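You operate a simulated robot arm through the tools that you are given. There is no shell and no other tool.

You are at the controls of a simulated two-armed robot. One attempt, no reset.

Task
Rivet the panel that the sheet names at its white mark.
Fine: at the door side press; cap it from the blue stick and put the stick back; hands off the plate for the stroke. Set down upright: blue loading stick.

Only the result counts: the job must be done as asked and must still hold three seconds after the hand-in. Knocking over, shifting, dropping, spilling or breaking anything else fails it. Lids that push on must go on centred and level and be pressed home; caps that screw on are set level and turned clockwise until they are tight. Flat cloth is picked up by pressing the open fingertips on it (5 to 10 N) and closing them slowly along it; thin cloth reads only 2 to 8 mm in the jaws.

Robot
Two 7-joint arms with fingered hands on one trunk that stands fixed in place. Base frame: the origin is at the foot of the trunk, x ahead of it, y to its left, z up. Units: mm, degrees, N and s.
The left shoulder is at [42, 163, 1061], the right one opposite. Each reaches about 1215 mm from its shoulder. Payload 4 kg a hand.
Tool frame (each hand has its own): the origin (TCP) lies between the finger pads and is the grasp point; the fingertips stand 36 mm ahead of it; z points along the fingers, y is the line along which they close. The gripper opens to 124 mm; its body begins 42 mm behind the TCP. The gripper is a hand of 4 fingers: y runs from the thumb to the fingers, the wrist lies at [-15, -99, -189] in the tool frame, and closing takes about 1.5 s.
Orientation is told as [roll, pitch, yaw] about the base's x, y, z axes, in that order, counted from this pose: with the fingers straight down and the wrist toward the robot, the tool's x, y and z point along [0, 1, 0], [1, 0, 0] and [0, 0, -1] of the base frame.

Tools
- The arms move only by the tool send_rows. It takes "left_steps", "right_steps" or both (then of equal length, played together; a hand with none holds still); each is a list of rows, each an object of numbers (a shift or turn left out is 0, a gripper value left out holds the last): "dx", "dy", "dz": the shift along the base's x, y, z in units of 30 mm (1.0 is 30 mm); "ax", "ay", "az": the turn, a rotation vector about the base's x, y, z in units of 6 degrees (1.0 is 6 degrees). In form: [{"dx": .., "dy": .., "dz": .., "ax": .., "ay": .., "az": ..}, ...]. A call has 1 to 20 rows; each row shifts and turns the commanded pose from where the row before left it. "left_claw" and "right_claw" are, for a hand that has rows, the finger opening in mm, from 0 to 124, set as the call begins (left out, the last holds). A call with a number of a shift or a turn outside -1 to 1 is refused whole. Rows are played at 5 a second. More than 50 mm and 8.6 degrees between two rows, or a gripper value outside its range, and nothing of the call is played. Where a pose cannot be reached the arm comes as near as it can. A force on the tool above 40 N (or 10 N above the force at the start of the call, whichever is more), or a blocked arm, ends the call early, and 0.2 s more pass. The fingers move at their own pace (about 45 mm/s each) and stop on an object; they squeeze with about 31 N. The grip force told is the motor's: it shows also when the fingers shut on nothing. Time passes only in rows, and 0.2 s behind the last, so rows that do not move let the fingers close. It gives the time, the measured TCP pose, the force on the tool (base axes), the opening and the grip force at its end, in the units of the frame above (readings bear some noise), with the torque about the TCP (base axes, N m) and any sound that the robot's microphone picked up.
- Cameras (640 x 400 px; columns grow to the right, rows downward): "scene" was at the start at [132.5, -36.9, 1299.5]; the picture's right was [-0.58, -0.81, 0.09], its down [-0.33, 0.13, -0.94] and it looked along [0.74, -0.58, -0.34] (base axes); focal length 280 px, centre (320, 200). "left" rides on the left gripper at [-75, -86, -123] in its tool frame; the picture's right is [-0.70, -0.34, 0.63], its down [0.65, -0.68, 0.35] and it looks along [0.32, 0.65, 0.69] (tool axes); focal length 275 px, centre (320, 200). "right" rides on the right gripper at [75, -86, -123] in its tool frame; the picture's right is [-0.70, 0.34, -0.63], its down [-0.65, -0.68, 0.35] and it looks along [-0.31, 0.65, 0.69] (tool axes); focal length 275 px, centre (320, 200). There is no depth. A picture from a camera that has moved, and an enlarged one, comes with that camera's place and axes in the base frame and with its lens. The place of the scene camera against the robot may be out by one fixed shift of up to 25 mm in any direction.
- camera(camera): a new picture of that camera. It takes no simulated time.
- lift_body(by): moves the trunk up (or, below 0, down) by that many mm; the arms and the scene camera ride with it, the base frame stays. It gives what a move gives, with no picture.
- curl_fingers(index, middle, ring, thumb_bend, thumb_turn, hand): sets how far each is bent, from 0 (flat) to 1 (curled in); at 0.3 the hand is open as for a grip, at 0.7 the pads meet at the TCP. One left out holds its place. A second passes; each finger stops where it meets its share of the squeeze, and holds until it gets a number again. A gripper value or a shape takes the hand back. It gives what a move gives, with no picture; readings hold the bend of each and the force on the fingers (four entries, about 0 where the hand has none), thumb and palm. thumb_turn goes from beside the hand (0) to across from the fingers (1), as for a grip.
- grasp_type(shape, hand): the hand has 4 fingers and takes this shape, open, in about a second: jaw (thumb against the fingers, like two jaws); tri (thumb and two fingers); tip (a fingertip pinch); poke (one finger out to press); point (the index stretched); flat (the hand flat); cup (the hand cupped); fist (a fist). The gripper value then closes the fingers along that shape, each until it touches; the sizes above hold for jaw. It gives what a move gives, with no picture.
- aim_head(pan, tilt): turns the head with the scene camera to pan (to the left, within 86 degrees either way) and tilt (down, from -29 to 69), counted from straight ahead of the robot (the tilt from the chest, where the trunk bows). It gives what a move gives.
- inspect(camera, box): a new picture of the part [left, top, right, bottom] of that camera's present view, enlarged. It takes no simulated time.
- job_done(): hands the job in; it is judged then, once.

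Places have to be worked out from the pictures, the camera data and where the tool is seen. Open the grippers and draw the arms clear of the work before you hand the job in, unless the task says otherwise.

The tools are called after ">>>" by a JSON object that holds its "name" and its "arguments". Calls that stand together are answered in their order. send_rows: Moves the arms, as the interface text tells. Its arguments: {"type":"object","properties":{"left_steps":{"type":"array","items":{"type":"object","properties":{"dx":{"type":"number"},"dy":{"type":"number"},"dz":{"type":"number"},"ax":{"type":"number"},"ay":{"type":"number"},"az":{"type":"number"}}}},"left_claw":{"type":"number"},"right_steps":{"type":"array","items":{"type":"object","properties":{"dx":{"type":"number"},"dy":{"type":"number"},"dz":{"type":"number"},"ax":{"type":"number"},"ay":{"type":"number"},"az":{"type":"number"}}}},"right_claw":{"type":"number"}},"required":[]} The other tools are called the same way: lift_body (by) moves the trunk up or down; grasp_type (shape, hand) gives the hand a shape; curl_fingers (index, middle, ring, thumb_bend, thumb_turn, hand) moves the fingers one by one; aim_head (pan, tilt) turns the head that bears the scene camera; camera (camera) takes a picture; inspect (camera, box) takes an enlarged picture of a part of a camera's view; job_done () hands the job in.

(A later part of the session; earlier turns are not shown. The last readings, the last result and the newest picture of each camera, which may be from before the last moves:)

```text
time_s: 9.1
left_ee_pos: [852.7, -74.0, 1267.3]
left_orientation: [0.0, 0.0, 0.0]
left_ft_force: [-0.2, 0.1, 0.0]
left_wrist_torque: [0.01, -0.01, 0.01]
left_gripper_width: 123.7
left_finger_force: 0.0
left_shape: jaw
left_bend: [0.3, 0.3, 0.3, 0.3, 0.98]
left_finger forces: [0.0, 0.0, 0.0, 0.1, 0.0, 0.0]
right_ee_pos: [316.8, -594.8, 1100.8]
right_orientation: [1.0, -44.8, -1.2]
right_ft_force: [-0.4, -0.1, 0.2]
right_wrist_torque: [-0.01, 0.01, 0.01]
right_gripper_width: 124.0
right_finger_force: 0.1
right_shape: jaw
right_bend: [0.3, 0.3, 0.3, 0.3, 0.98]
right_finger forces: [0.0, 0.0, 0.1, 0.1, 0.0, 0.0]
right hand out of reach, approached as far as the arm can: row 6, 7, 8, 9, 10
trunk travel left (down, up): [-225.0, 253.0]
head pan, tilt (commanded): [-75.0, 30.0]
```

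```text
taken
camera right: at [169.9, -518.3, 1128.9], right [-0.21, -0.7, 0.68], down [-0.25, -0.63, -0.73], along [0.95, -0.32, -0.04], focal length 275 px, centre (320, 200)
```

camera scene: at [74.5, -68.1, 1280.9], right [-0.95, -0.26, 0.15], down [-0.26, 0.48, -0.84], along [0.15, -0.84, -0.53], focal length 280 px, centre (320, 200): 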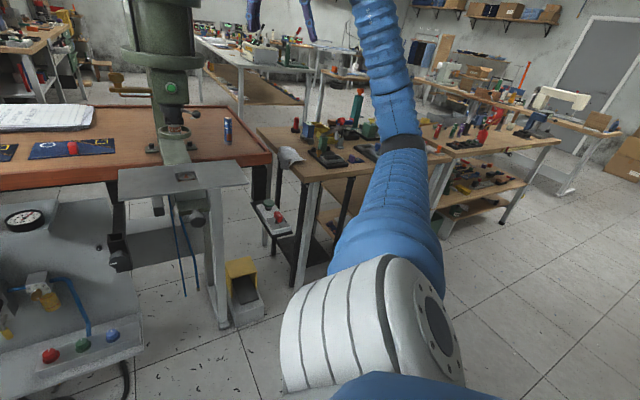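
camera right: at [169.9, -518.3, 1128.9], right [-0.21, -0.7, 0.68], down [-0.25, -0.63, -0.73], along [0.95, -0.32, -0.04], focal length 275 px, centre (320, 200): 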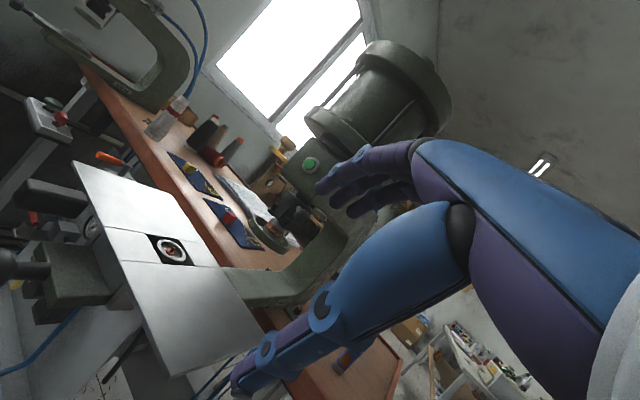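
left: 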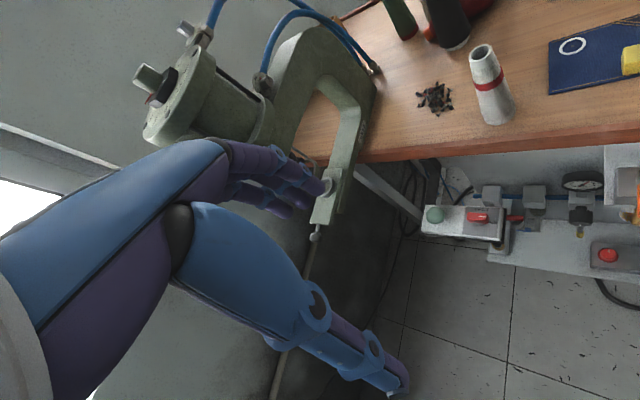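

Good horizontal view. I'll zoom in on the table/slide and the upper die in this view.

>>> {"name": "inspect", "arguments": {"camera": "right", "box": [0, 140, 200, 340]}}

>>> {"name": "inspect", "arguments": {"camera": "right", "box": [200, 150, 340, 320]}}

>>> {"name": "inspect", "arguments": {"camera": "right", "box": [0, 0, 280, 200]}}

```text
2.00 times, centred on (100, 240) of right
camera zoom: at [169.9, -518.3, 1128.9], right [-0.21, -0.7, 0.68], down [-0.25, -0.63, -0.73], along [0.95, -0.32, -0.04], focal length 551 px, centre (760, 120)
```

zoom: 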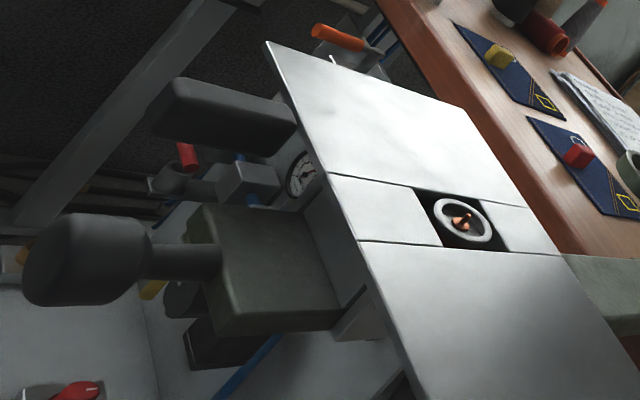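

```text
2.35 times, centred on (270, 235) of right
camera zoom: at [169.9, -518.3, 1128.9], right [-0.21, -0.7, 0.68], down [-0.25, -0.63, -0.73], along [0.95, -0.32, -0.04], focal length 648 px, centre (438, 118)
```

zoom: 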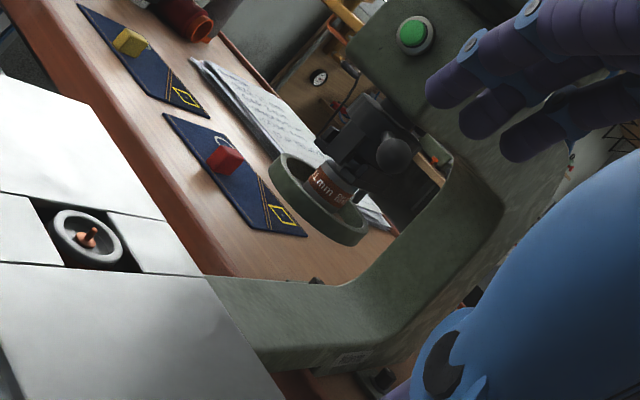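

```text
2.00 times, centred on (140, 100) of right
camera zoom: at [169.9, -518.3, 1128.9], right [-0.21, -0.7, 0.68], down [-0.25, -0.63, -0.73], along [0.95, -0.32, -0.04], focal length 551 px, centre (680, 400)
```

zoom: 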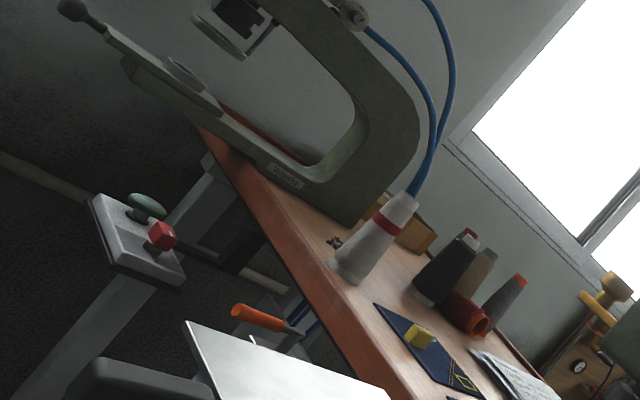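

The door press has a slide: its lower die and table are pulled out about 127 mm from under the upper die (the window press has its slide pushed in). My plan is: set the panel's white-mark hole over the post, cap the post with the stick, put the stick back, push the slide in, then press the green button. First I'll retreat upward and test the hand-down posture turned to the press direction.

>>> {"name": "send_rows", "arguments": {"right_steps": [{"dz": 0.8, "ay": 0.75}, {"dz": 0.8, "ay": 0.75}, {"dz": 0.8, "ay": 0.75}, {"dz": 0.8, "ay": 0.75}, {"dz": 0.8, "ay": 0.75}, {"dz": 0.8, "ay": 0.75}, {"dz": 0.8, "ay": 0.75}, {"dz": 0.8, "ay": 0.75}, {"dz": 0.8, "ay": 0.75}, {"dz": 0.8, "ay": 0.75}, {}]}}

>>> {"name": "lift_body", "arguments": {"by": 150}}

```text
time_s: 11.4
left_ee_pos: [856.3, -75.3, 1261.0]
left_orientation: [-0.1, 0.3, 0.0]
left_ft_force: [0.1, -0.5, -1.0]
left_wrist_torque: [0.03, 0.03, -0.01]
left_gripper_width: 124.0
left_finger_force: 0.0
left_shape: jaw
left_bend: [0.3, 0.3, 0.3, 0.3, 0.98]
left_finger forces: [0.0, 0.0, 0.1, 0.0, 0.1, 0.1]
right_ee_pos: [320.3, -595.5, 1339.8]
right_orientation: [0.1, 0.2, 0.0]
right_ft_force: [0.6, 0.3, 0.0]
right_wrist_torque: [0.03, 0.1, 0.0]
right_gripper_width: 123.9
right_finger_force: 0.1
right_shape: jaw
right_bend: [0.3, 0.3, 0.3, 0.3, 0.98]
right_finger forces: [0.0, 0.0, 0.0, 0.0, 0.0, 0.1]
trunk travel left (down, up): [-225.0, 253.0]
head pan, tilt (commanded): [-75.0, 30.0]
```

```text
time_s: 13.2
left_ee_pos: [852.5, -73.4, 1415.8]
left_orientation: [0.0, 0.1, 0.0]
left_ft_force: [-0.6, 0.6, 0.3]
left_wrist_torque: [-0.02, 0.05, -0.03]
left_gripper_width: 123.7
left_finger_force: 0.1
left_shape: jaw
left_bend: [0.3, 0.3, 0.3, 0.3, 0.98]
left_finger forces: [0.1, 0.0, 0.1, 0.0, 0.1, 0.0]
right_ee_pos: [316.4, -596.5, 1491.4]
right_orientation: [0.1, 0.0, 0.0]
right_ft_force: [-0.6, -0.7, 0.3]
right_wrist_torque: [0.02, -0.03, 0.02]
right_gripper_width: 123.8
right_finger_force: 0.1
right_shape: jaw
right_bend: [0.3, 0.3, 0.3, 0.3, 0.98]
right_finger forces: [0.1, 0.0, 0.0, 0.1, 0.1, 0.0]
trunk travel left (down, up): [-375.0, 103.0]
head pan, tilt (commanded): [-75.0, 30.0]
```

The trunk is up 150 mm now. I'll yaw the right hand -45° while descending in front of the press, checking reach.

>>> {"name": "send_rows", "arguments": {"right_steps": [{"dz": -0.8, "az": -0.9375}, {"dz": -0.8, "az": -0.9375}, {"dz": -0.8, "az": -0.9375}, {"dz": -0.8, "az": -0.9375}, {"dz": -0.8, "az": -0.9375}, {"dz": -0.8, "az": -0.9375}, {"dz": -0.8, "az": -0.9375}, {"dz": -0.8, "az": -0.9375}, {"dz": -0.9}, {"dz": -0.9}, {"dz": -0.9}, {}]}}

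>>> {"name": "camera", "arguments": {"camera": "right"}}

>>> {"name": "aim_head", "arguments": {"pan": -55, "tilt": 38}}

>>> {"name": "camera", "arguments": {"camera": "scene"}}

```text
time_s: 15.8
left_ee_pos: [852.4, -72.9, 1417.6]
left_orientation: [-0.1, 0.0, 0.1]
left_ft_force: [-0.5, 0.9, -0.1]
left_wrist_torque: [0.01, 0.03, 0.01]
left_gripper_width: 123.8
left_finger_force: 0.2
left_shape: jaw
left_bend: [0.3, 0.3, 0.3, 0.3, 0.98]
left_finger forces: [0.0, 0.0, 0.0, 0.1, 0.0, 0.0]
right_ee_pos: [315.3, -593.5, 1216.8]
right_orientation: [0.0, 0.0, -44.9]
right_ft_force: [-0.3, 0.4, 0.3]
right_wrist_torque: [0.01, 0.03, 0.01]
right_gripper_width: 124.2
right_finger_force: 0.0
right_shape: jaw
right_bend: [0.3, 0.3, 0.3, 0.3, 0.98]
right_finger forces: [0.0, 0.0, 0.0, 0.0, 0.0, 0.0]
trunk travel left (down, up): [-375.0, 103.0]
head pan, tilt (commanded): [-75.0, 30.0]
```

```text
taken
camera right: at [307.3, -480.5, 1340.3], right [-0.25, -0.73, 0.63], down [-0.94, 0.03, -0.35], along [0.24, -0.68, -0.69], focal length 275 px, centre (320, 200)
```

right: 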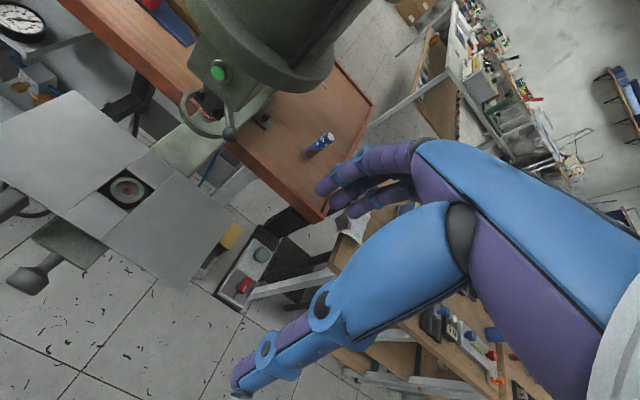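

```text
time_s: 16.6
left_ee_pos: [851.5, -72.3, 1415.5]
left_orientation: [0.1, 0.1, 0.2]
left_ft_force: [0.5, -0.2, 0.2]
left_wrist_torque: [-0.03, 0.0, -0.01]
left_gripper_width: 123.9
left_finger_force: 0.0
left_shape: jaw
left_bend: [0.3, 0.3, 0.3, 0.3, 0.98]
left_finger forces: [0.0, 0.1, 0.0, 0.0, 0.0, 0.0]
right_ee_pos: [316.3, -593.8, 1217.7]
right_orientation: [0.0, 0.0, -44.9]
right_ft_force: [0.5, 0.4, -1.1]
right_wrist_torque: [0.0, -0.01, 0.05]
right_gripper_width: 124.1
right_finger_force: 0.0
right_shape: jaw
right_bend: [0.3, 0.3, 0.3, 0.3, 0.98]
right_finger forces: [0.0, 0.1, 0.0, 0.0, 0.0, 0.1]
trunk travel left (down, up): [-375.0, 103.0]
head pan, tilt (commanded): [-55.0, 38.0]
```

```text
taken
camera scene: at [47.1, -52.6, 1427.1], right [-0.82, -0.57, 0.02], down [-0.37, 0.5, -0.78], along [0.43, -0.65, -0.63], focal length 280 px, centre (320, 200)
```

scene: 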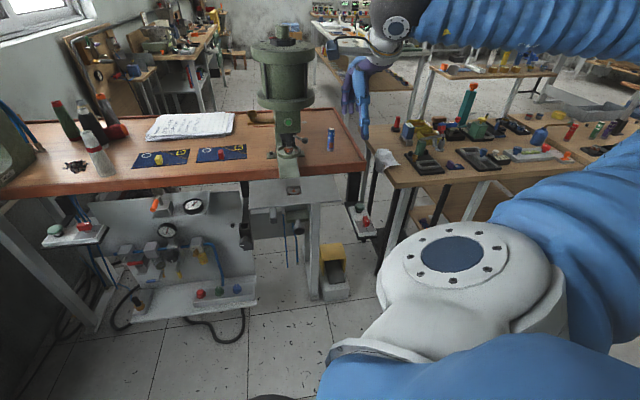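

I need to check the table in the scene view: it looks different from this angle. Zooming in.

>>> {"name": "inspect", "arguments": {"camera": "scene", "box": [220, 100, 380, 220]}}

>>> {"name": "inspect", "arguments": {"camera": "scene", "box": [120, 100, 260, 180]}}

>>> {"name": "inspect", "arguments": {"camera": "right", "box": [0, 60, 280, 300]}}

```text
3.33 times, centred on (300, 160) of scene
camera zoom: at [47.1, -52.6, 1427.1], right [-0.82, -0.57, 0.02], down [-0.37, 0.5, -0.78], along [0.43, -0.65, -0.63], focal length 932 px, centre (387, 333)
```

zoom: 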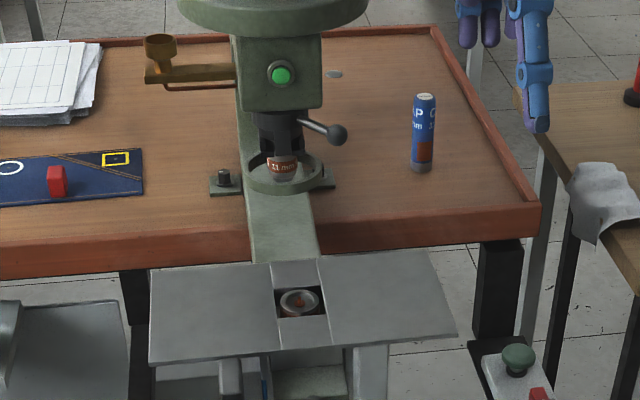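

```text
4.57 times, centred on (190, 140) of scene
camera zoom: at [47.1, -52.6, 1427.1], right [-0.82, -0.57, 0.02], down [-0.37, 0.5, -0.78], along [0.43, -0.65, -0.63], focal length 1278 px, centre (914, 474)
```

zoom: 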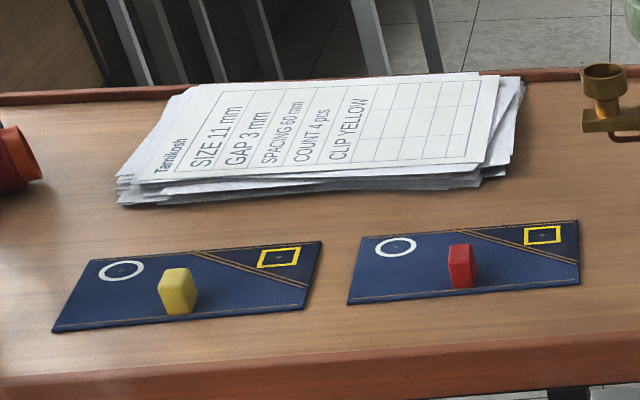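

```text
1.67 times, centred on (140, 180) of right
camera zoom: at [307.5, -480.4, 1340.5], right [-0.25, -0.73, 0.63], down [-0.94, 0.02, -0.35], along [0.24, -0.68, -0.69], focal length 459 px, centre (620, 233)
```

zoom: 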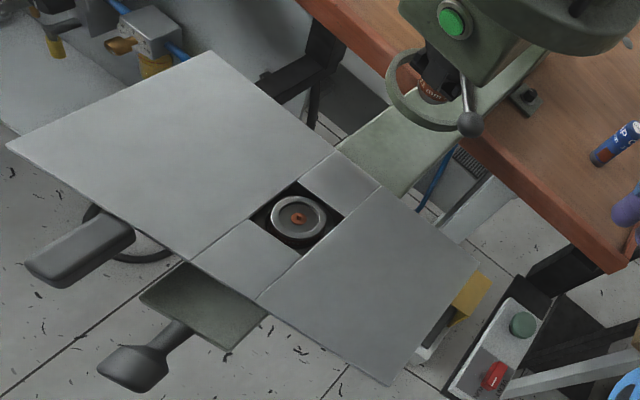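

Yaw −45° hand-down works here. Now I'll carry the right hand clear of the press head, out over the bench towards the yellow-clip panel.

>>> {"name": "send_rows", "arguments": {"right_steps": [{"dy": 0.95}, {"dy": 0.95}, {"dy": 0.95}, {"dy": 0.95}, {"dy": 0.95}, {"dy": 0.95}, {"dy": 0.95}, {"dx": 0.98, "dy": 0.1}, {"dx": 0.98, "dy": 0.1}, {"dx": 0.98, "dy": 0.1}, {"dx": 0.98, "dy": 0.1}, {"dx": 0.98, "dy": 0.1}, {"dx": 0.98, "dy": 0.1}, {"dx": 0.98, "dy": 0.1}, {"dx": 0.98, "dy": 0.1}, {"dx": 0.98, "dy": 0.1}, {"dx": 0.98, "dy": 0.1}, {"dx": 0.98, "dy": 0.1}, {"dx": 0.98}, {}]}}

>>> {"name": "camera", "arguments": {"camera": "right"}}

```text
time_s: 20.8
left_ee_pos: [851.6, -73.5, 1417.1]
left_orientation: [0.0, 0.0, 0.1]
left_ft_force: [0.8, -1.2, 0.2]
left_wrist_torque: [-0.02, -0.06, -0.04]
left_gripper_width: 123.7
left_finger_force: 0.0
left_shape: jaw
left_bend: [0.3, 0.3, 0.3, 0.3, 0.98]
left_finger forces: [0.0, 0.0, 0.1, 0.1, 0.0, 0.0]
right_ee_pos: [721.3, -402.8, 1263.9]
right_orientation: [-0.1, 0.1, -44.8]
right_ft_force: [0.1, -0.4, 0.1]
right_wrist_torque: [0.0, 0.01, -0.04]
right_gripper_width: 123.7
right_finger_force: 0.0
right_shape: jaw
right_bend: [0.3, 0.3, 0.3, 0.3, 0.98]
right_finger forces: [0.0, 0.0, 0.0, 0.0, 0.0, 0.0]
right hand out of reach, approached as far as the arm can: row 2, 3, 4, 5, 6, 7
trunk travel left (down, up): [-375.0, 103.0]
head pan, tilt (commanded): [-55.0, 38.0]
```

```text
taken
camera right: at [712.0, -289.5, 1387.4], right [-0.25, -0.73, 0.63], down [-0.94, 0.02, -0.35], along [0.24, -0.68, -0.69], focal length 275 px, centre (320, 200)
```

right: 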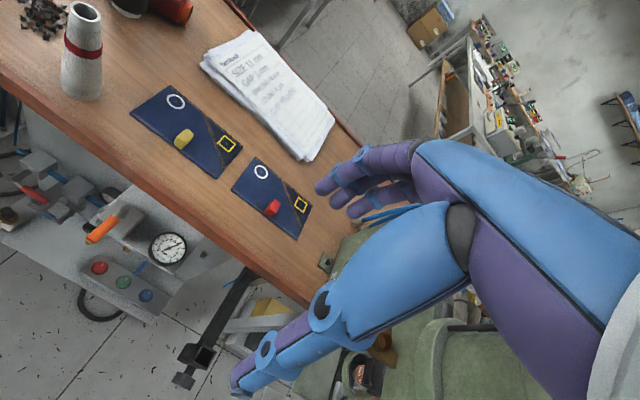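

Excellent view of both panels and the sheet. Zooming for measurement.

>>> {"name": "inspect", "arguments": {"camera": "right", "box": [120, 80, 260, 190]}}

>>> {"name": "inspect", "arguments": {"camera": "right", "box": [160, 115, 210, 155]}}

>>> {"name": "inspect", "arguments": {"camera": "left", "box": [440, 0, 640, 160]}}

```text
3.64 times, centred on (190, 135) of right
camera zoom: at [712.0, -289.5, 1387.4], right [-0.25, -0.73, 0.63], down [-0.94, 0.02, -0.35], along [0.24, -0.68, -0.69], focal length 1001 px, centre (793, 436)
```

zoom: 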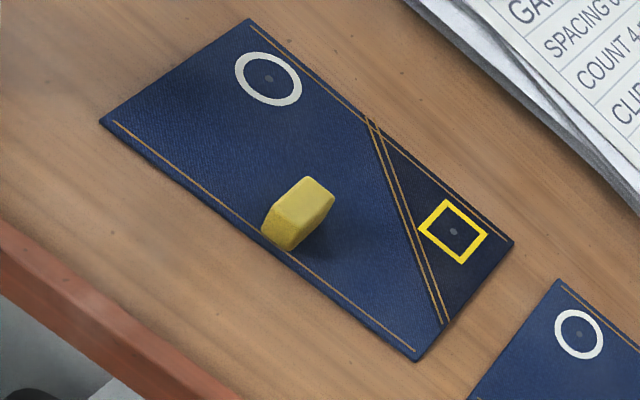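

```text
10.00 times, centred on (185, 135) of right
camera zoom: at [712.0, -289.5, 1387.4], right [-0.25, -0.73, 0.63], down [-0.94, 0.02, -0.35], along [0.24, -0.68, -0.69], focal length 2753 px, centre (1670, 850)
```

zoom: 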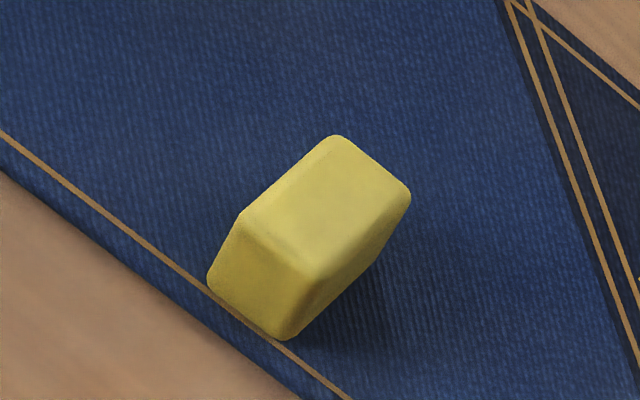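

```text
2.50 times, centred on (540, 80) of left
camera zoom: at [765.8, -148.8, 1540.1], right [-0.34, -0.7, -0.63], down [-0.68, 0.64, -0.35], along [0.65, 0.32, -0.69], focal length 688 px, centre (-230, 500)
```

zoom: 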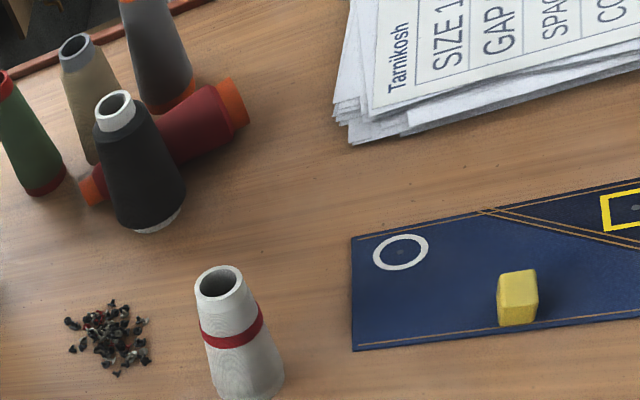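

The yellow clip block measures about 15 × 25 × 27 mm, centred near [1002, -454], on a panel of about 180 × 108 mm; the white ring centre is near [1093, -455]. I'll move above the clip and check.

>>> {"name": "send_rows", "arguments": {"right_steps": [{"dx": 0.85, "dy": -0.155, "dz": -0.75, "az": 0.03}, {"dx": 0.85, "dy": -0.155, "dz": -0.75, "az": 0.03}, {"dx": 0.85, "dy": -0.155, "dz": -0.75, "az": 0.03}, {"dx": 0.85, "dy": -0.155, "dz": -0.75, "az": 0.03}, {"dx": 0.85, "dy": -0.155, "dz": -0.75, "az": 0.03}, {"dx": 0.85, "dy": -0.155, "dz": -0.75, "az": 0.03}, {"dx": 0.85, "dy": -0.155, "dz": -0.75, "az": 0.03}, {"dx": 0.85, "dy": -0.155, "dz": -0.75, "az": 0.03}, {"dx": 0.85, "dy": -0.155, "dz": -0.75, "az": 0.03}, {"dx": 0.85, "dy": -0.155, "dz": -0.75, "az": 0.03}, {"dx": 0.85, "dy": -0.155, "dz": -0.75, "az": 0.03}, {}], "right_claw": 80}}

>>> {"name": "camera", "arguments": {"camera": "right"}}

>>> {"name": "camera", "arguments": {"camera": "left"}}

```text
time_s: 23.4
left_ee_pos: [853.7, -72.6, 1416.2]
left_orientation: [0.0, 0.0, 0.0]
left_ft_force: [0.4, -0.2, 0.0]
left_wrist_torque: [0.0, 0.01, 0.01]
left_gripper_width: 123.5
left_finger_force: 0.0
left_shape: jaw
left_bend: [0.3, 0.3, 0.3, 0.3, 0.98]
left_finger forces: [0.0, 0.0, 0.0, 0.0, 0.0, 0.1]
right_ee_pos: [973.0, -461.4, 1027.1]
right_orientation: [0.0, 0.0, -42.9]
right_ft_force: [-0.3, -0.5, 0.5]
right_wrist_torque: [0.0, -0.05, 0.02]
right_gripper_width: 80.3
right_finger_force: 0.1
right_shape: jaw
right_bend: [0.36, 0.4, 0.38, 0.52, 0.99]
right_finger forces: [0.0, 0.0, 0.0, 0.1, 0.0, 0.0]
right hand out of reach, approached as far as the arm can: row 10, 11
trunk travel left (down, up): [-375.0, 103.0]
head pan, tilt (commanded): [-55.0, 38.0]
```

```text
taken
camera right: at [959.1, -348.8, 1149.5], right [-0.23, -0.74, 0.63], down [-0.94, -0.01, -0.35], along [0.26, -0.67, -0.69], focal length 275 px, centre (320, 200)
```

right: 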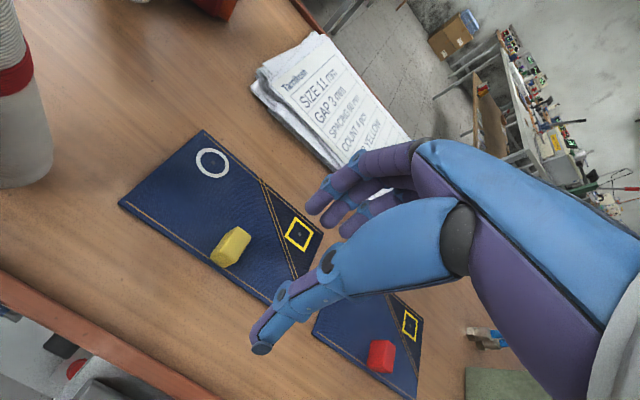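

```text
taken
camera left: at [767.5, -148.2, 1539.1], right [-0.34, -0.7, -0.63], down [-0.68, 0.64, -0.35], along [0.65, 0.32, -0.69], focal length 275 px, centre (320, 200)
```

left: 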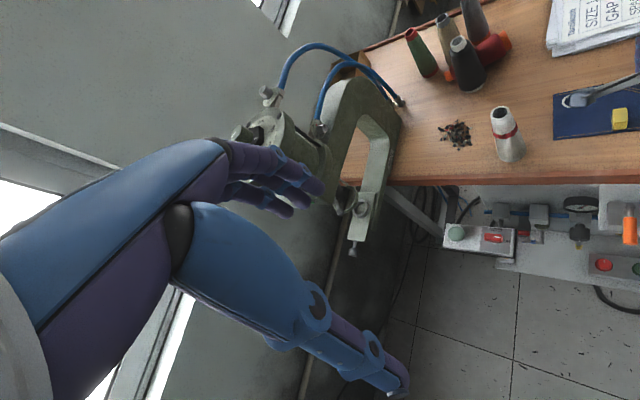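

The arm hits its reach limit with the wrist level with the shoulder. Raising the trunk further should help a hand-down reach, so I'll lift 100 mm, then come down and outward onto the clip position.

>>> {"name": "lift_body", "arguments": {"by": 100}}

>>> {"name": "send_rows", "arguments": {"right_steps": [{"dz": -1}, {"dz": -1}, {"dz": -1}, {"dx": 0.5, "dy": 0.1, "dz": -0.7}, {"dx": 0.5, "dy": 0.1}, {}]}}

```text
time_s: 24.8
left_ee_pos: [852.8, -72.9, 1517.0]
left_orientation: [0.0, 0.0, 0.1]
left_ft_force: [-0.1, -0.2, 0.0]
left_wrist_torque: [-0.01, 0.02, 0.04]
left_gripper_width: 123.9
left_finger_force: 0.1
left_shape: jaw
left_bend: [0.3, 0.3, 0.3, 0.3, 0.98]
left_finger forces: [0.0, 0.0, 0.0, 0.0, 0.0, 0.0]
right_ee_pos: [967.7, -463.4, 1148.4]
right_orientation: [1.0, -0.8, -42.9]
right_ft_force: [0.5, -0.3, -0.1]
right_wrist_torque: [-0.02, -0.02, 0.04]
right_gripper_width: 80.7
right_finger_force: 0.0
right_shape: jaw
right_bend: [0.36, 0.4, 0.38, 0.52, 0.99]
right_finger forces: [0.0, 0.0, 0.0, 0.0, 0.1, 0.0]
trunk travel left (down, up): [-475.0, 3.0]
head pan, tilt (commanded): [-55.0, 38.0]
```

```text
time_s: 26.2
left_ee_pos: [852.6, -73.3, 1516.5]
left_orientation: [-0.1, 0.0, 0.1]
left_ft_force: [0.2, -0.1, -0.7]
left_wrist_torque: [-0.01, -0.01, 0.02]
left_gripper_width: 123.8
left_finger_force: 0.0
left_shape: jaw
left_bend: [0.3, 0.3, 0.3, 0.3, 0.98]
left_finger forces: [0.1, 0.0, 0.1, 0.0, 0.0, 0.0]
right_ee_pos: [936.7, -470.3, 1067.4]
right_orientation: [1.0, -1.0, -43.0]
right_ft_force: [-0.3, 0.1, -1.1]
right_wrist_torque: [0.03, -0.03, 0.0]
right_gripper_width: 80.3
right_finger_force: 0.1
right_shape: jaw
right_bend: [0.36, 0.4, 0.38, 0.52, 0.99]
right_finger forces: [0.0, 0.1, 0.0, 0.0, 0.0, 0.0]
right hand out of reach, approached as far as the arm can: row 1, 2, 3, 4, 5
trunk travel left (down, up): [-475.0, 3.0]
head pan, tilt (commanded): [-55.0, 38.0]
```

Raising made it worse (the limit is distance), so I'll back off, lower the trunk to its original height, and use a small forward pitch of the hand instead.

>>> {"name": "send_rows", "arguments": {"right_steps": [{"dx": -0.7, "dy": 0.2, "dz": 0.9}, {"dx": -0.7, "dy": 0.2, "dz": 0.9}, {"dx": -0.7, "dy": 0.2, "dz": 0.9}, {"dx": -0.7, "dy": 0.2, "dz": 0.9}, {"dx": -0.7, "dy": 0.2, "dz": 0.9}, {"dx": -0.7, "dy": 0.2, "dz": 0.9}, {"dz": 0.9}, {"dz": 0.9}, {}]}}

>>> {"name": "lift_body", "arguments": {"by": -230}}

```text
time_s: 28.2
left_ee_pos: [852.9, -72.8, 1516.6]
left_orientation: [0.0, 0.0, 0.1]
left_ft_force: [-1.2, -0.2, 0.4]
left_wrist_torque: [-0.02, -0.01, 0.02]
left_gripper_width: 123.9
left_finger_force: 0.0
left_shape: jaw
left_bend: [0.3, 0.3, 0.3, 0.3, 0.98]
left_finger forces: [0.0, 0.1, 0.0, 0.0, 0.0, 0.1]
right_ee_pos: [810.1, -435.5, 1284.3]
right_orientation: [1.0, -0.9, -42.9]
right_ft_force: [0.1, -0.1, -0.4]
right_wrist_torque: [0.02, 0.01, 0.02]
right_gripper_width: 80.2
right_finger_force: 0.1
right_shape: jaw
right_bend: [0.36, 0.4, 0.38, 0.52, 0.99]
right_finger forces: [0.0, 0.0, 0.0, 0.1, 0.1, 0.0]
trunk travel left (down, up): [-475.0, 3.0]
head pan, tilt (commanded): [-55.0, 38.0]
```

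```text
time_s: 30.6
left_ee_pos: [851.0, -73.0, 1287.2]
left_orientation: [0.0, 0.0, -0.1]
left_ft_force: [-0.1, 0.0, 0.1]
left_wrist_torque: [0.02, -0.02, 0.01]
left_gripper_width: 123.9
left_finger_force: 0.1
left_shape: jaw
left_bend: [0.3, 0.3, 0.3, 0.3, 0.98]
left_finger forces: [0.0, 0.1, 0.0, 0.1, 0.0, 0.0]
right_ee_pos: [811.3, -435.0, 1054.4]
right_orientation: [1.0, -1.0, -42.8]
right_ft_force: [0.3, 1.4, 0.0]
right_wrist_torque: [0.04, -0.01, -0.01]
right_gripper_width: 80.2
right_finger_force: 0.1
right_shape: jaw
right_bend: [0.36, 0.4, 0.38, 0.52, 0.99]
right_finger forces: [0.0, 0.1, 0.0, 0.0, 0.0, 0.1]
trunk travel left (down, up): [-245.0, 233.0]
head pan, tilt (commanded): [-55.0, 38.0]
```

Now I'll extend to above the clip with the lower trunk and see how far hand-down reaches.

>>> {"name": "send_rows", "arguments": {"right_steps": [{"dx": 0.9, "dy": -0.09, "dz": -0.2}, {"dx": 0.9, "dy": -0.09, "dz": -0.2}, {"dx": 0.9, "dy": -0.09, "dz": -0.2}, {"dx": 0.9, "dy": -0.09, "dz": -0.2}, {"dx": 0.9, "dy": -0.09, "dz": -0.2}, {"dx": 0.9, "dy": -0.09, "dz": -0.2}, {"dx": 0.95, "dy": -0.09, "dz": -0.2}, {}]}}

>>> {"name": "camera", "arguments": {"camera": "right"}}

```text
time_s: 32.4
left_ee_pos: [851.5, -74.0, 1286.2]
left_orientation: [0.0, 0.0, -0.1]
left_ft_force: [-0.4, -0.1, 0.4]
left_wrist_torque: [-0.02, -0.02, 0.01]
left_gripper_width: 123.6
left_finger_force: 0.0
left_shape: jaw
left_bend: [0.3, 0.3, 0.3, 0.3, 0.98]
left_finger forces: [0.0, 0.0, 0.0, 0.1, 0.0, 0.0]
right_ee_pos: [1001.7, -454.0, 1012.5]
right_orientation: [1.1, -1.0, -42.9]
right_ft_force: [0.3, 0.3, -0.8]
right_wrist_torque: [0.02, 0.0, 0.0]
right_gripper_width: 80.3
right_finger_force: 0.0
right_shape: jaw
right_bend: [0.36, 0.4, 0.38, 0.52, 0.99]
right_finger forces: [0.0, 0.1, 0.1, 0.0, 0.1, 0.0]
trunk travel left (down, up): [-245.0, 233.0]
head pan, tilt (commanded): [-55.0, 38.0]
```

```text
taken
camera right: at [987.0, -340.6, 1133.8], right [-0.24, -0.74, 0.63], down [-0.93, -0.01, -0.37], along [0.28, -0.67, -0.69], focal length 275 px, centre (320, 200)
```

right: 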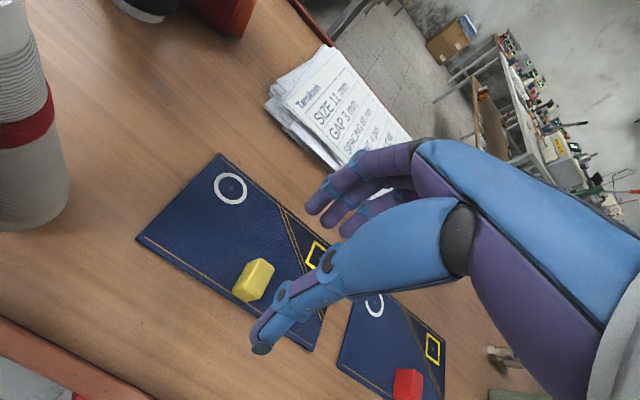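

Reachable now, and the clip appears almost on the tool axis. I'll zoom to check the alignment.

>>> {"name": "inspect", "arguments": {"camera": "right", "box": [210, 230, 310, 320]}}

>>> {"name": "inspect", "arguments": {"camera": "right", "box": [200, 160, 260, 215]}}

```text
4.44 times, centred on (260, 275) of right
camera zoom: at [987.0, -340.6, 1133.8], right [-0.24, -0.74, 0.63], down [-0.93, -0.01, -0.37], along [0.28, -0.67, -0.69], focal length 1224 px, centre (587, -133)
```

zoom: 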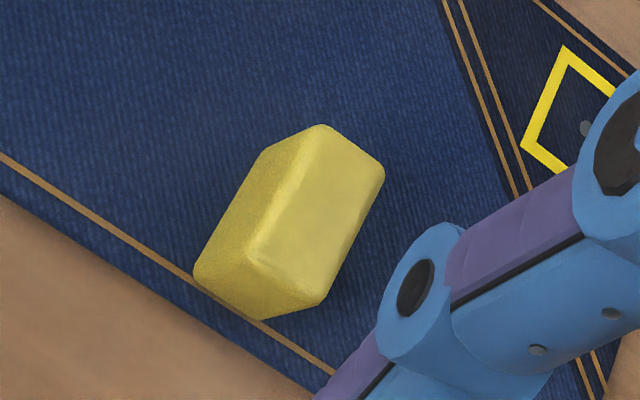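

```text
7.27 times, centred on (230, 188) of right
camera zoom: at [987.0, -340.6, 1133.8], right [-0.24, -0.74, 0.63], down [-0.93, -0.01, -0.37], along [0.28, -0.67, -0.69], focal length 2002 px, centre (974, 291)
```

zoom: 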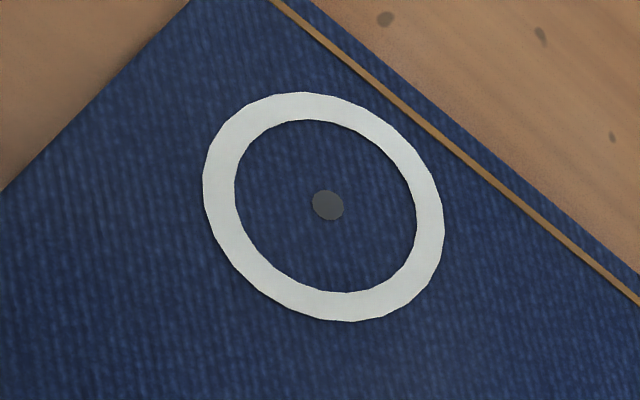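

The clip's top centre is within about 2 mm of the tool axis. I'll level the hand and descend with the fingers straddling the clip.

>>> {"name": "send_rows", "arguments": {"right_steps": [{"ax": -0.18, "ay": 0.17}, {"dz": -0.6}, {"dz": -0.6}, {"dz": -0.5}, {"dz": -0.3}, {}], "right_claw": 80}}

>>> {"name": "camera", "arguments": {"camera": "right"}}

>>> {"name": "inspect", "arguments": {"camera": "right", "box": [220, 180, 380, 320]}}

```text
time_s: 33.8
left_ee_pos: [849.4, -68.5, 1289.5]
left_orientation: [-0.3, -0.2, 0.0]
left_ft_force: [-0.8, -0.8, -0.1]
left_wrist_torque: [-0.02, 0.04, 0.0]
left_gripper_width: 123.9
left_finger_force: 0.1
left_shape: jaw
left_bend: [0.3, 0.3, 0.3, 0.3, 0.98]
left_finger forces: [0.0, 0.0, 0.1, 0.1, 0.0, 0.1]
right_ee_pos: [998.3, -450.4, 957.5]
right_orientation: [-0.4, -1.2, -42.8]
right_ft_force: [-1.1, 0.0, -0.8]
right_wrist_torque: [-0.01, 0.02, 0.01]
right_gripper_width: 80.2
right_finger_force: 0.1
right_shape: jaw
right_bend: [0.36, 0.4, 0.38, 0.52, 0.99]
right_finger forces: [0.0, 0.1, 0.0, 0.0, 0.1, 0.0]
trunk travel left (down, up): [-245.0, 233.0]
head pan, tilt (commanded): [-55.0, 38.0]
```

```text
taken
camera right: at [985.2, -335.1, 1076.5], right [-0.23, -0.73, 0.65], down [-0.93, -0.02, -0.35], along [0.27, -0.69, -0.67], focal length 275 px, centre (320, 200)
```

right: 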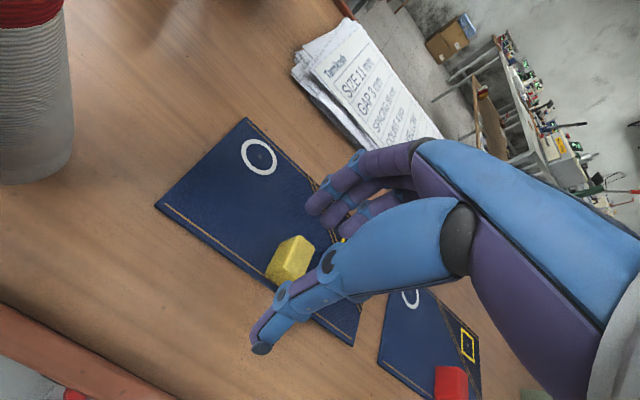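

```text
2.86 times, centred on (300, 250) of right
camera zoom: at [985.2, -335.1, 1076.5], right [-0.23, -0.73, 0.65], down [-0.93, -0.02, -0.35], along [0.27, -0.69, -0.67], focal length 786 px, centre (377, 57)
```

zoom: 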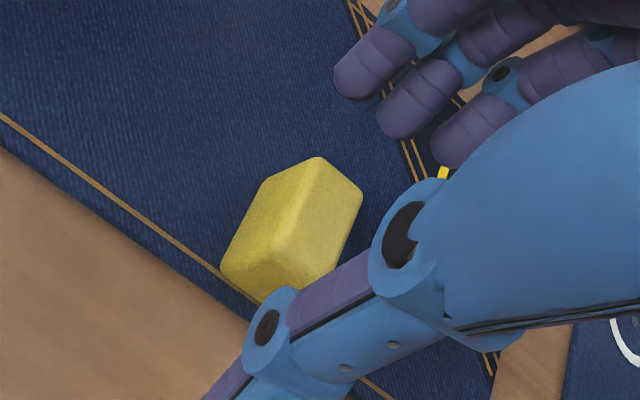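

The hand drifted ~5 mm back along the approach; the fingers are straddling the clip. I'll let it settle and re-read.

>>> {"name": "send_rows", "arguments": {"right_steps": [{}, {}]}}

```text
time_s: 34.4
left_ee_pos: [849.0, -69.4, 1289.8]
left_orientation: [-0.2, -0.2, 0.1]
left_ft_force: [-0.1, -0.4, -0.2]
left_wrist_torque: [0.01, -0.02, 0.01]
left_gripper_width: 123.8
left_finger_force: 0.1
left_shape: jaw
left_bend: [0.3, 0.3, 0.3, 0.3, 0.98]
left_finger forces: [0.0, 0.1, 0.0, 0.0, 0.0, 0.1]
right_ee_pos: [998.6, -451.3, 955.6]
right_orientation: [-0.5, -1.2, -42.8]
right_ft_force: [0.2, 0.0, 0.2]
right_wrist_torque: [-0.02, -0.01, -0.01]
right_gripper_width: 80.5
right_finger_force: 0.1
right_shape: jaw
right_bend: [0.36, 0.4, 0.38, 0.52, 0.99]
right_finger forces: [0.0, 0.1, 0.0, 0.0, 0.0, 0.0]
trunk travel left (down, up): [-245.0, 233.0]
head pan, tilt (commanded): [-55.0, 38.0]
```

A small steady offset remains; I'll correct it, level the hand, and go down to about 3–4 mm above the panel.

>>> {"name": "send_rows", "arguments": {"right_steps": [{"dx": 0.06, "dy": -0.06, "dz": -0.2, "ax": 0.08, "ay": 0.2}, {"dx": 0.05, "dy": -0.05, "dz": -0.2}, {}, {}]}}

>>> {"name": "inspect", "arguments": {"camera": "right", "box": [220, 180, 380, 320]}}

```text
time_s: 35.4
left_ee_pos: [845.6, -65.6, 1291.6]
left_orientation: [-0.3, -0.3, 0.1]
left_ft_force: [-0.9, 0.0, 0.5]
left_wrist_torque: [-0.01, 0.0, -0.04]
left_gripper_width: 123.8
left_finger_force: 0.2
left_shape: jaw
left_bend: [0.3, 0.3, 0.3, 0.3, 0.98]
left_finger forces: [0.0, 0.1, 0.0, 0.0, 0.0, 0.1]
right_ee_pos: [1000.6, -452.7, 948.5]
right_orientation: [-0.9, -0.3, -42.9]
right_ft_force: [-0.1, -0.4, -0.2]
right_wrist_torque: [-0.03, 0.0, 0.0]
right_gripper_width: 80.3
right_finger_force: 0.0
right_shape: jaw
right_bend: [0.36, 0.4, 0.38, 0.52, 0.99]
right_finger forces: [0.1, 0.0, 0.1, 0.0, 0.0, 0.0]
trunk travel left (down, up): [-245.0, 233.0]
head pan, tilt (commanded): [-55.0, 38.0]
```

```text
2.86 times, centred on (300, 250) of right
camera zoom: at [988.3, -337.0, 1069.7], right [-0.22, -0.73, 0.65], down [-0.94, -0.01, -0.34], along [0.26, -0.68, -0.68], focal length 786 px, centre (377, 57)
```

zoom: 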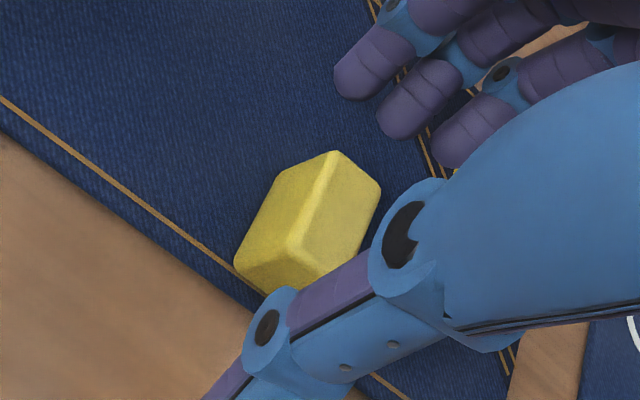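

Fingertips now overlap the clip by about 16 mm. A little further down, then I'll close on the clip.

>>> {"name": "send_rows", "arguments": {"right_steps": [{"dx": 0.03, "dy": -0.03, "dz": -0.14, "ax": 0.15}, {"dx": 0.02, "dy": -0.02, "dz": -0.14}, {}, {}]}}

>>> {"name": "inspect", "arguments": {"camera": "right", "box": [220, 180, 380, 320]}}

```text
time_s: 36.4
left_ee_pos: [845.2, -64.2, 1292.9]
left_orientation: [-0.4, -0.4, 0.2]
left_ft_force: [0.1, -0.3, -0.8]
left_wrist_torque: [0.05, 0.01, 0.01]
left_gripper_width: 124.0
left_finger_force: 0.1
left_shape: jaw
left_bend: [0.3, 0.3, 0.3, 0.3, 0.98]
left_finger forces: [0.0, 0.1, 0.1, 0.0, 0.1, 0.0]
right_ee_pos: [1001.7, -452.3, 940.3]
right_orientation: [-0.4, 0.4, -42.9]
right_ft_force: [-0.2, -0.5, 0.0]
right_wrist_torque: [0.0, -0.02, 0.01]
right_gripper_width: 80.4
right_finger_force: 0.1
right_shape: jaw
right_bend: [0.36, 0.4, 0.38, 0.52, 0.99]
right_finger forces: [0.0, 0.1, 0.0, 0.0, 0.0, 0.1]
trunk travel left (down, up): [-245.0, 233.0]
head pan, tilt (commanded): [-55.0, 38.0]
```

```text
2.86 times, centred on (300, 250) of right
camera zoom: at [989.7, -339.3, 1063.7], right [-0.22, -0.74, 0.64], down [-0.94, -0.01, -0.34], along [0.26, -0.67, -0.69], focal length 786 px, centre (377, 57)
```

zoom: 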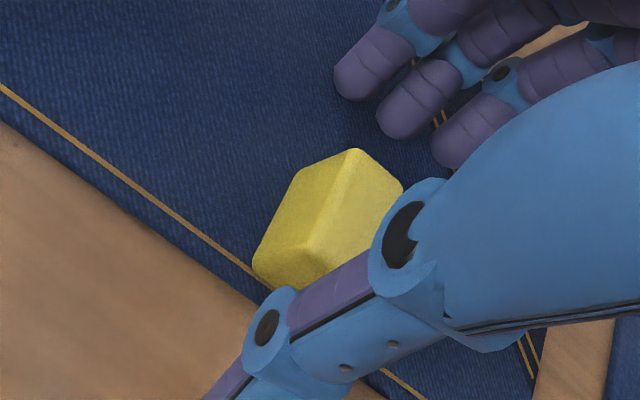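

The hand is level and centred on the clip. Closing the fingers now.

>>> {"name": "send_rows", "arguments": {"right_steps": [{}, {}, {}, {}, {}, {}, {}, {}, {}, {}], "right_claw": 5}}

>>> {"name": "inspect", "arguments": {"camera": "right", "box": [180, 130, 380, 330]}}

```text
time_s: 38.6
left_ee_pos: [845.8, -64.8, 1291.9]
left_orientation: [-0.4, -0.3, 0.1]
left_ft_force: [-0.1, 0.5, -0.3]
left_wrist_torque: [0.01, 0.0, 0.0]
left_gripper_width: 123.8
left_finger_force: 0.1
left_shape: jaw
left_bend: [0.3, 0.3, 0.3, 0.3, 0.98]
left_finger forces: [0.1, 0.0, 0.1, 0.1, 0.0, 0.0]
right_ee_pos: [1001.4, -453.7, 940.3]
right_orientation: [-0.3, 0.3, -42.9]
right_ft_force: [-2.1, 3.8, 12.6]
right_wrist_torque: [-0.25, -0.32, 0.03]
right_gripper_width: 35.5
right_finger_force: 30.6
right_shape: jaw
right_bend: [0.51, 0.54, 0.59, 0.62, 1.0]
right_finger forces: [19.0, 11.2, 0.0, 0.0, 34.0, 0.1]
trunk travel left (down, up): [-245.0, 233.0]
head pan, tilt (commanded): [-55.0, 38.0]
```

```text
2.00 times, centred on (280, 230) of right
camera zoom: at [989.7, -339.2, 1063.6], right [-0.22, -0.74, 0.64], down [-0.94, -0.01, -0.34], along [0.26, -0.67, -0.69], focal length 551 px, centre (400, 140)
```

zoom: 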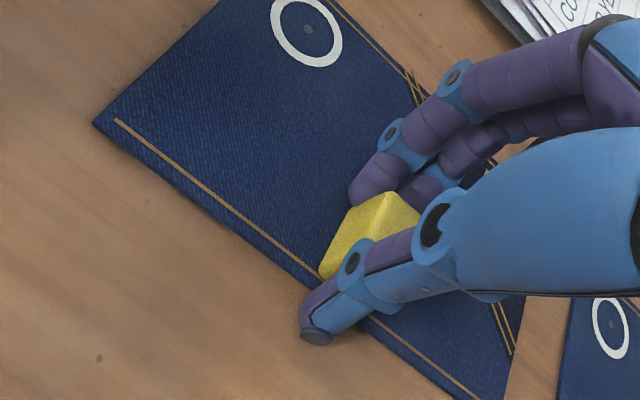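

The fingers hold the clip (index 19 N, middle 11 N, thumb 34 N), with slight contact pressing down. I'll lift gently and watch how the panel hangs.

>>> {"name": "send_rows", "arguments": {"right_steps": [{"dz": 0.15}, {"dz": 0.2}, {"dz": 0.3}, {"dz": 0.4}, {}, {}]}}

>>> {"name": "camera", "arguments": {"camera": "right"}}

>>> {"name": "camera", "arguments": {"camera": "left"}}

>>> {"name": "aim_head", "arguments": {"pan": -30, "tilt": 20}}

>>> {"name": "camera", "arguments": {"camera": "scene"}}

```text
time_s: 40.0
left_ee_pos: [849.4, -68.1, 1288.0]
left_orientation: [-0.2, -0.1, 0.1]
left_ft_force: [-0.2, -0.4, -0.4]
left_wrist_torque: [0.02, 0.01, 0.02]
left_gripper_width: 124.0
left_finger_force: 0.0
left_shape: jaw
left_bend: [0.3, 0.3, 0.3, 0.3, 0.98]
left_finger forces: [0.0, 0.1, 0.0, 0.1, 0.1, 0.0]
right_ee_pos: [1002.7, -454.8, 966.2]
right_orientation: [-0.4, 0.7, -42.9]
right_ft_force: [0.4, 0.1, -0.4]
right_wrist_torque: [0.01, 0.0, 0.0]
right_gripper_width: 31.6
right_finger_force: 31.3
right_shape: jaw
right_bend: [0.51, 0.54, 0.59, 0.63, 1.0]
right_finger forces: [19.0, 11.4, 0.0, 0.0, 31.5, 0.1]
trunk travel left (down, up): [-245.0, 233.0]
head pan, tilt (commanded): [-55.0, 38.0]
```

```text
taken
camera right: at [992.3, -342.1, 1088.9], right [-0.22, -0.74, 0.64], down [-0.94, -0.01, -0.33], along [0.25, -0.67, -0.7], focal length 275 px, centre (320, 200)
```

right: 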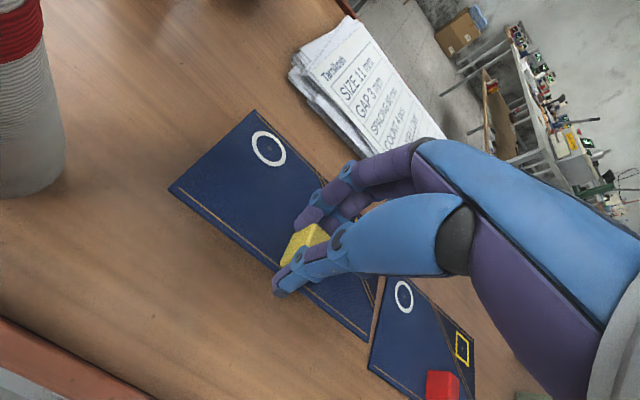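

```text
taken
camera left: at [763.5, -143.4, 1411.6], right [-0.33, -0.7, -0.63], down [-0.68, 0.64, -0.35], along [0.65, 0.31, -0.69], focal length 275 px, centre (320, 200)
```

left: 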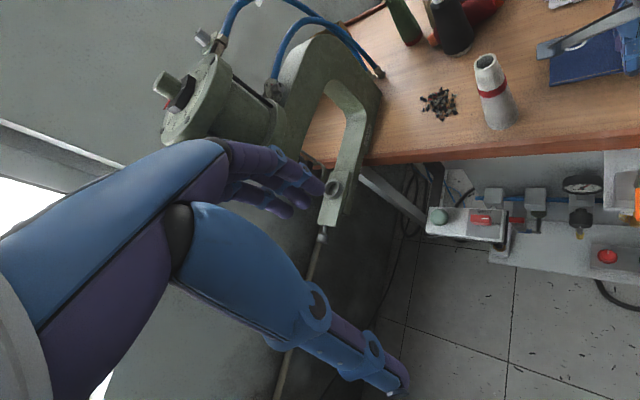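

```text
time_s: 40.9
left_ee_pos: [849.3, -69.6, 1288.9]
left_orientation: [-0.2, -0.1, 0.0]
left_ft_force: [-1.2, 0.4, -0.8]
left_wrist_torque: [0.0, 0.0, 0.0]
left_gripper_width: 123.8
left_finger_force: 0.1
left_shape: jaw
left_bend: [0.3, 0.3, 0.3, 0.3, 0.98]
left_finger forces: [0.1, 0.1, 0.1, 0.0, 0.0, 0.0]
right_ee_pos: [1003.9, -454.3, 965.5]
right_orientation: [-0.4, 0.6, -42.9]
right_ft_force: [0.2, 0.5, -0.6]
right_wrist_torque: [0.01, 0.01, 0.01]
right_gripper_width: 31.7
right_finger_force: 31.1
right_shape: jaw
right_bend: [0.51, 0.54, 0.59, 0.63, 1.0]
right_finger forces: [18.9, 11.5, 0.1, 0.0, 31.5, 0.1]
trunk travel left (down, up): [-245.0, 233.0]
head pan, tilt (commanded): [-30.0, 20.0]
```

```text
taken
camera scene: at [122.8, -23.7, 1311.3], right [-0.5, -0.87, 0.07], down [-0.41, 0.17, -0.89], along [0.76, -0.47, -0.44], focal length 280 px, centre (320, 200)
```

scene: 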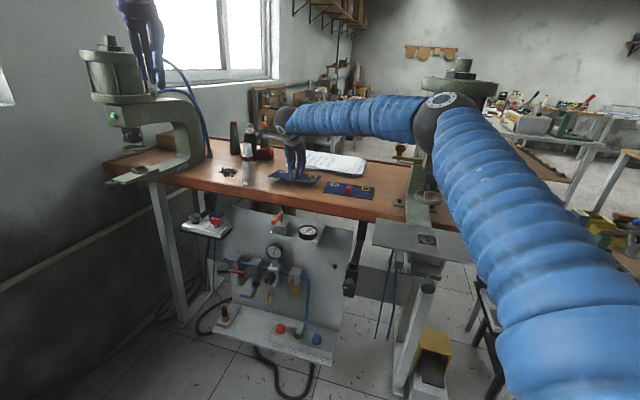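

The panel seems lifted and light. I'll check with a zoomed scene view.

>>> {"name": "inspect", "arguments": {"camera": "scene", "box": [240, 130, 390, 215]}}

>>> {"name": "inspect", "arguments": {"camera": "right", "box": [150, 90, 400, 350]}}

```text
4.27 times, centred on (315, 172) of scene
camera zoom: at [122.8, -23.7, 1311.3], right [-0.5, -0.87, 0.07], down [-0.41, 0.17, -0.89], along [0.76, -0.47, -0.44], focal length 1193 px, centre (341, 317)
```

zoom: 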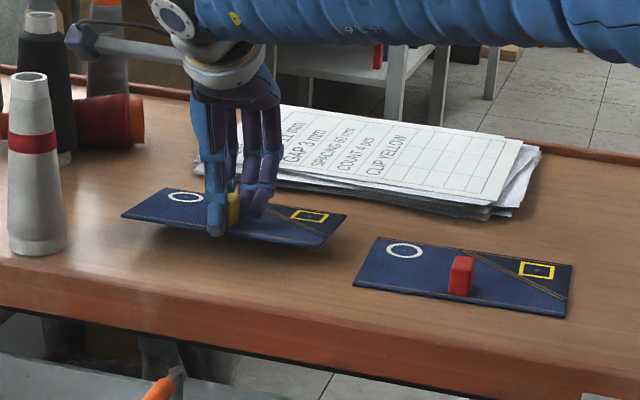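

```text
1.54 times, centred on (275, 220) of right
camera zoom: at [992.4, -341.9, 1089.3], right [-0.22, -0.74, 0.63], down [-0.94, -0.01, -0.33], along [0.25, -0.67, -0.7], focal length 424 px, centre (389, 169)
```

zoom: 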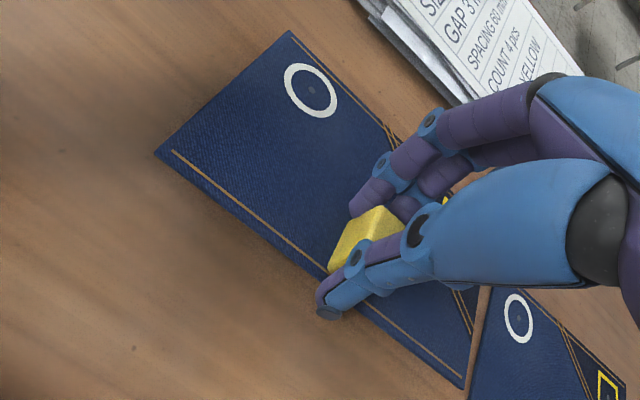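

The panel hangs level from the clip. I'll raise it and carry it back around toward the press along a clear path.

>>> {"name": "send_rows", "arguments": {"right_steps": [{"dz": 0.5}, {"dz": 0.85}, {"dz": 0.85}, {"dz": 0.85}, {"dz": 0.85}, {"dz": 0.85}, {"dx": -0.5, "dy": 0.1}, {"dx": -0.8, "dy": 0.18}, {"dx": -0.8, "dy": 0.18}, {"dx": -0.8, "dy": 0.18}, {"dx": -0.8, "dy": 0.18}, {"dx": -0.8, "dy": 0.18}, {"dx": -0.8, "dy": 0.18}, {"dx": -0.8, "dy": 0.18}, {"dx": -0.8, "dy": 0.18}, {"dx": -0.8, "dy": 0.18}, {"dx": -0.5, "dy": 0.1}, {}]}}

>>> {"name": "camera", "arguments": {"camera": "right"}}

```text
time_s: 44.7
left_ee_pos: [854.0, -72.7, 1286.2]
left_orientation: [0.0, 0.1, 0.1]
left_ft_force: [0.1, 0.1, 0.4]
left_wrist_torque: [0.01, 0.0, 0.02]
left_gripper_width: 123.8
left_finger_force: 0.0
left_shape: jaw
left_bend: [0.3, 0.3, 0.3, 0.3, 0.98]
left_finger forces: [0.1, 0.0, 0.1, 0.0, 0.0, 0.1]
right_ee_pos: [761.2, -402.1, 1103.0]
right_orientation: [-0.3, 1.0, -42.9]
right_ft_force: [0.1, -0.3, -0.9]
right_wrist_torque: [0.03, 0.02, -0.05]
right_gripper_width: 31.0
right_finger_force: 31.2
right_shape: jaw
right_bend: [0.51, 0.54, 0.59, 0.63, 1.0]
right_finger forces: [18.8, 11.1, 0.0, 0.0, 31.8, 0.0]
trunk travel left (down, up): [-245.0, 233.0]
head pan, tilt (commanded): [-30.0, 20.0]
```

```text
taken
camera right: at [750.0, -289.2, 1227.7], right [-0.22, -0.74, 0.63], down [-0.94, -0.01, -0.33], along [0.25, -0.67, -0.7], focal length 275 px, centre (320, 200)
```

right: 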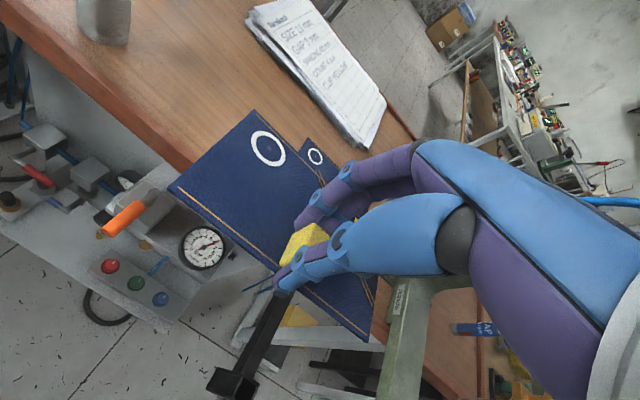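

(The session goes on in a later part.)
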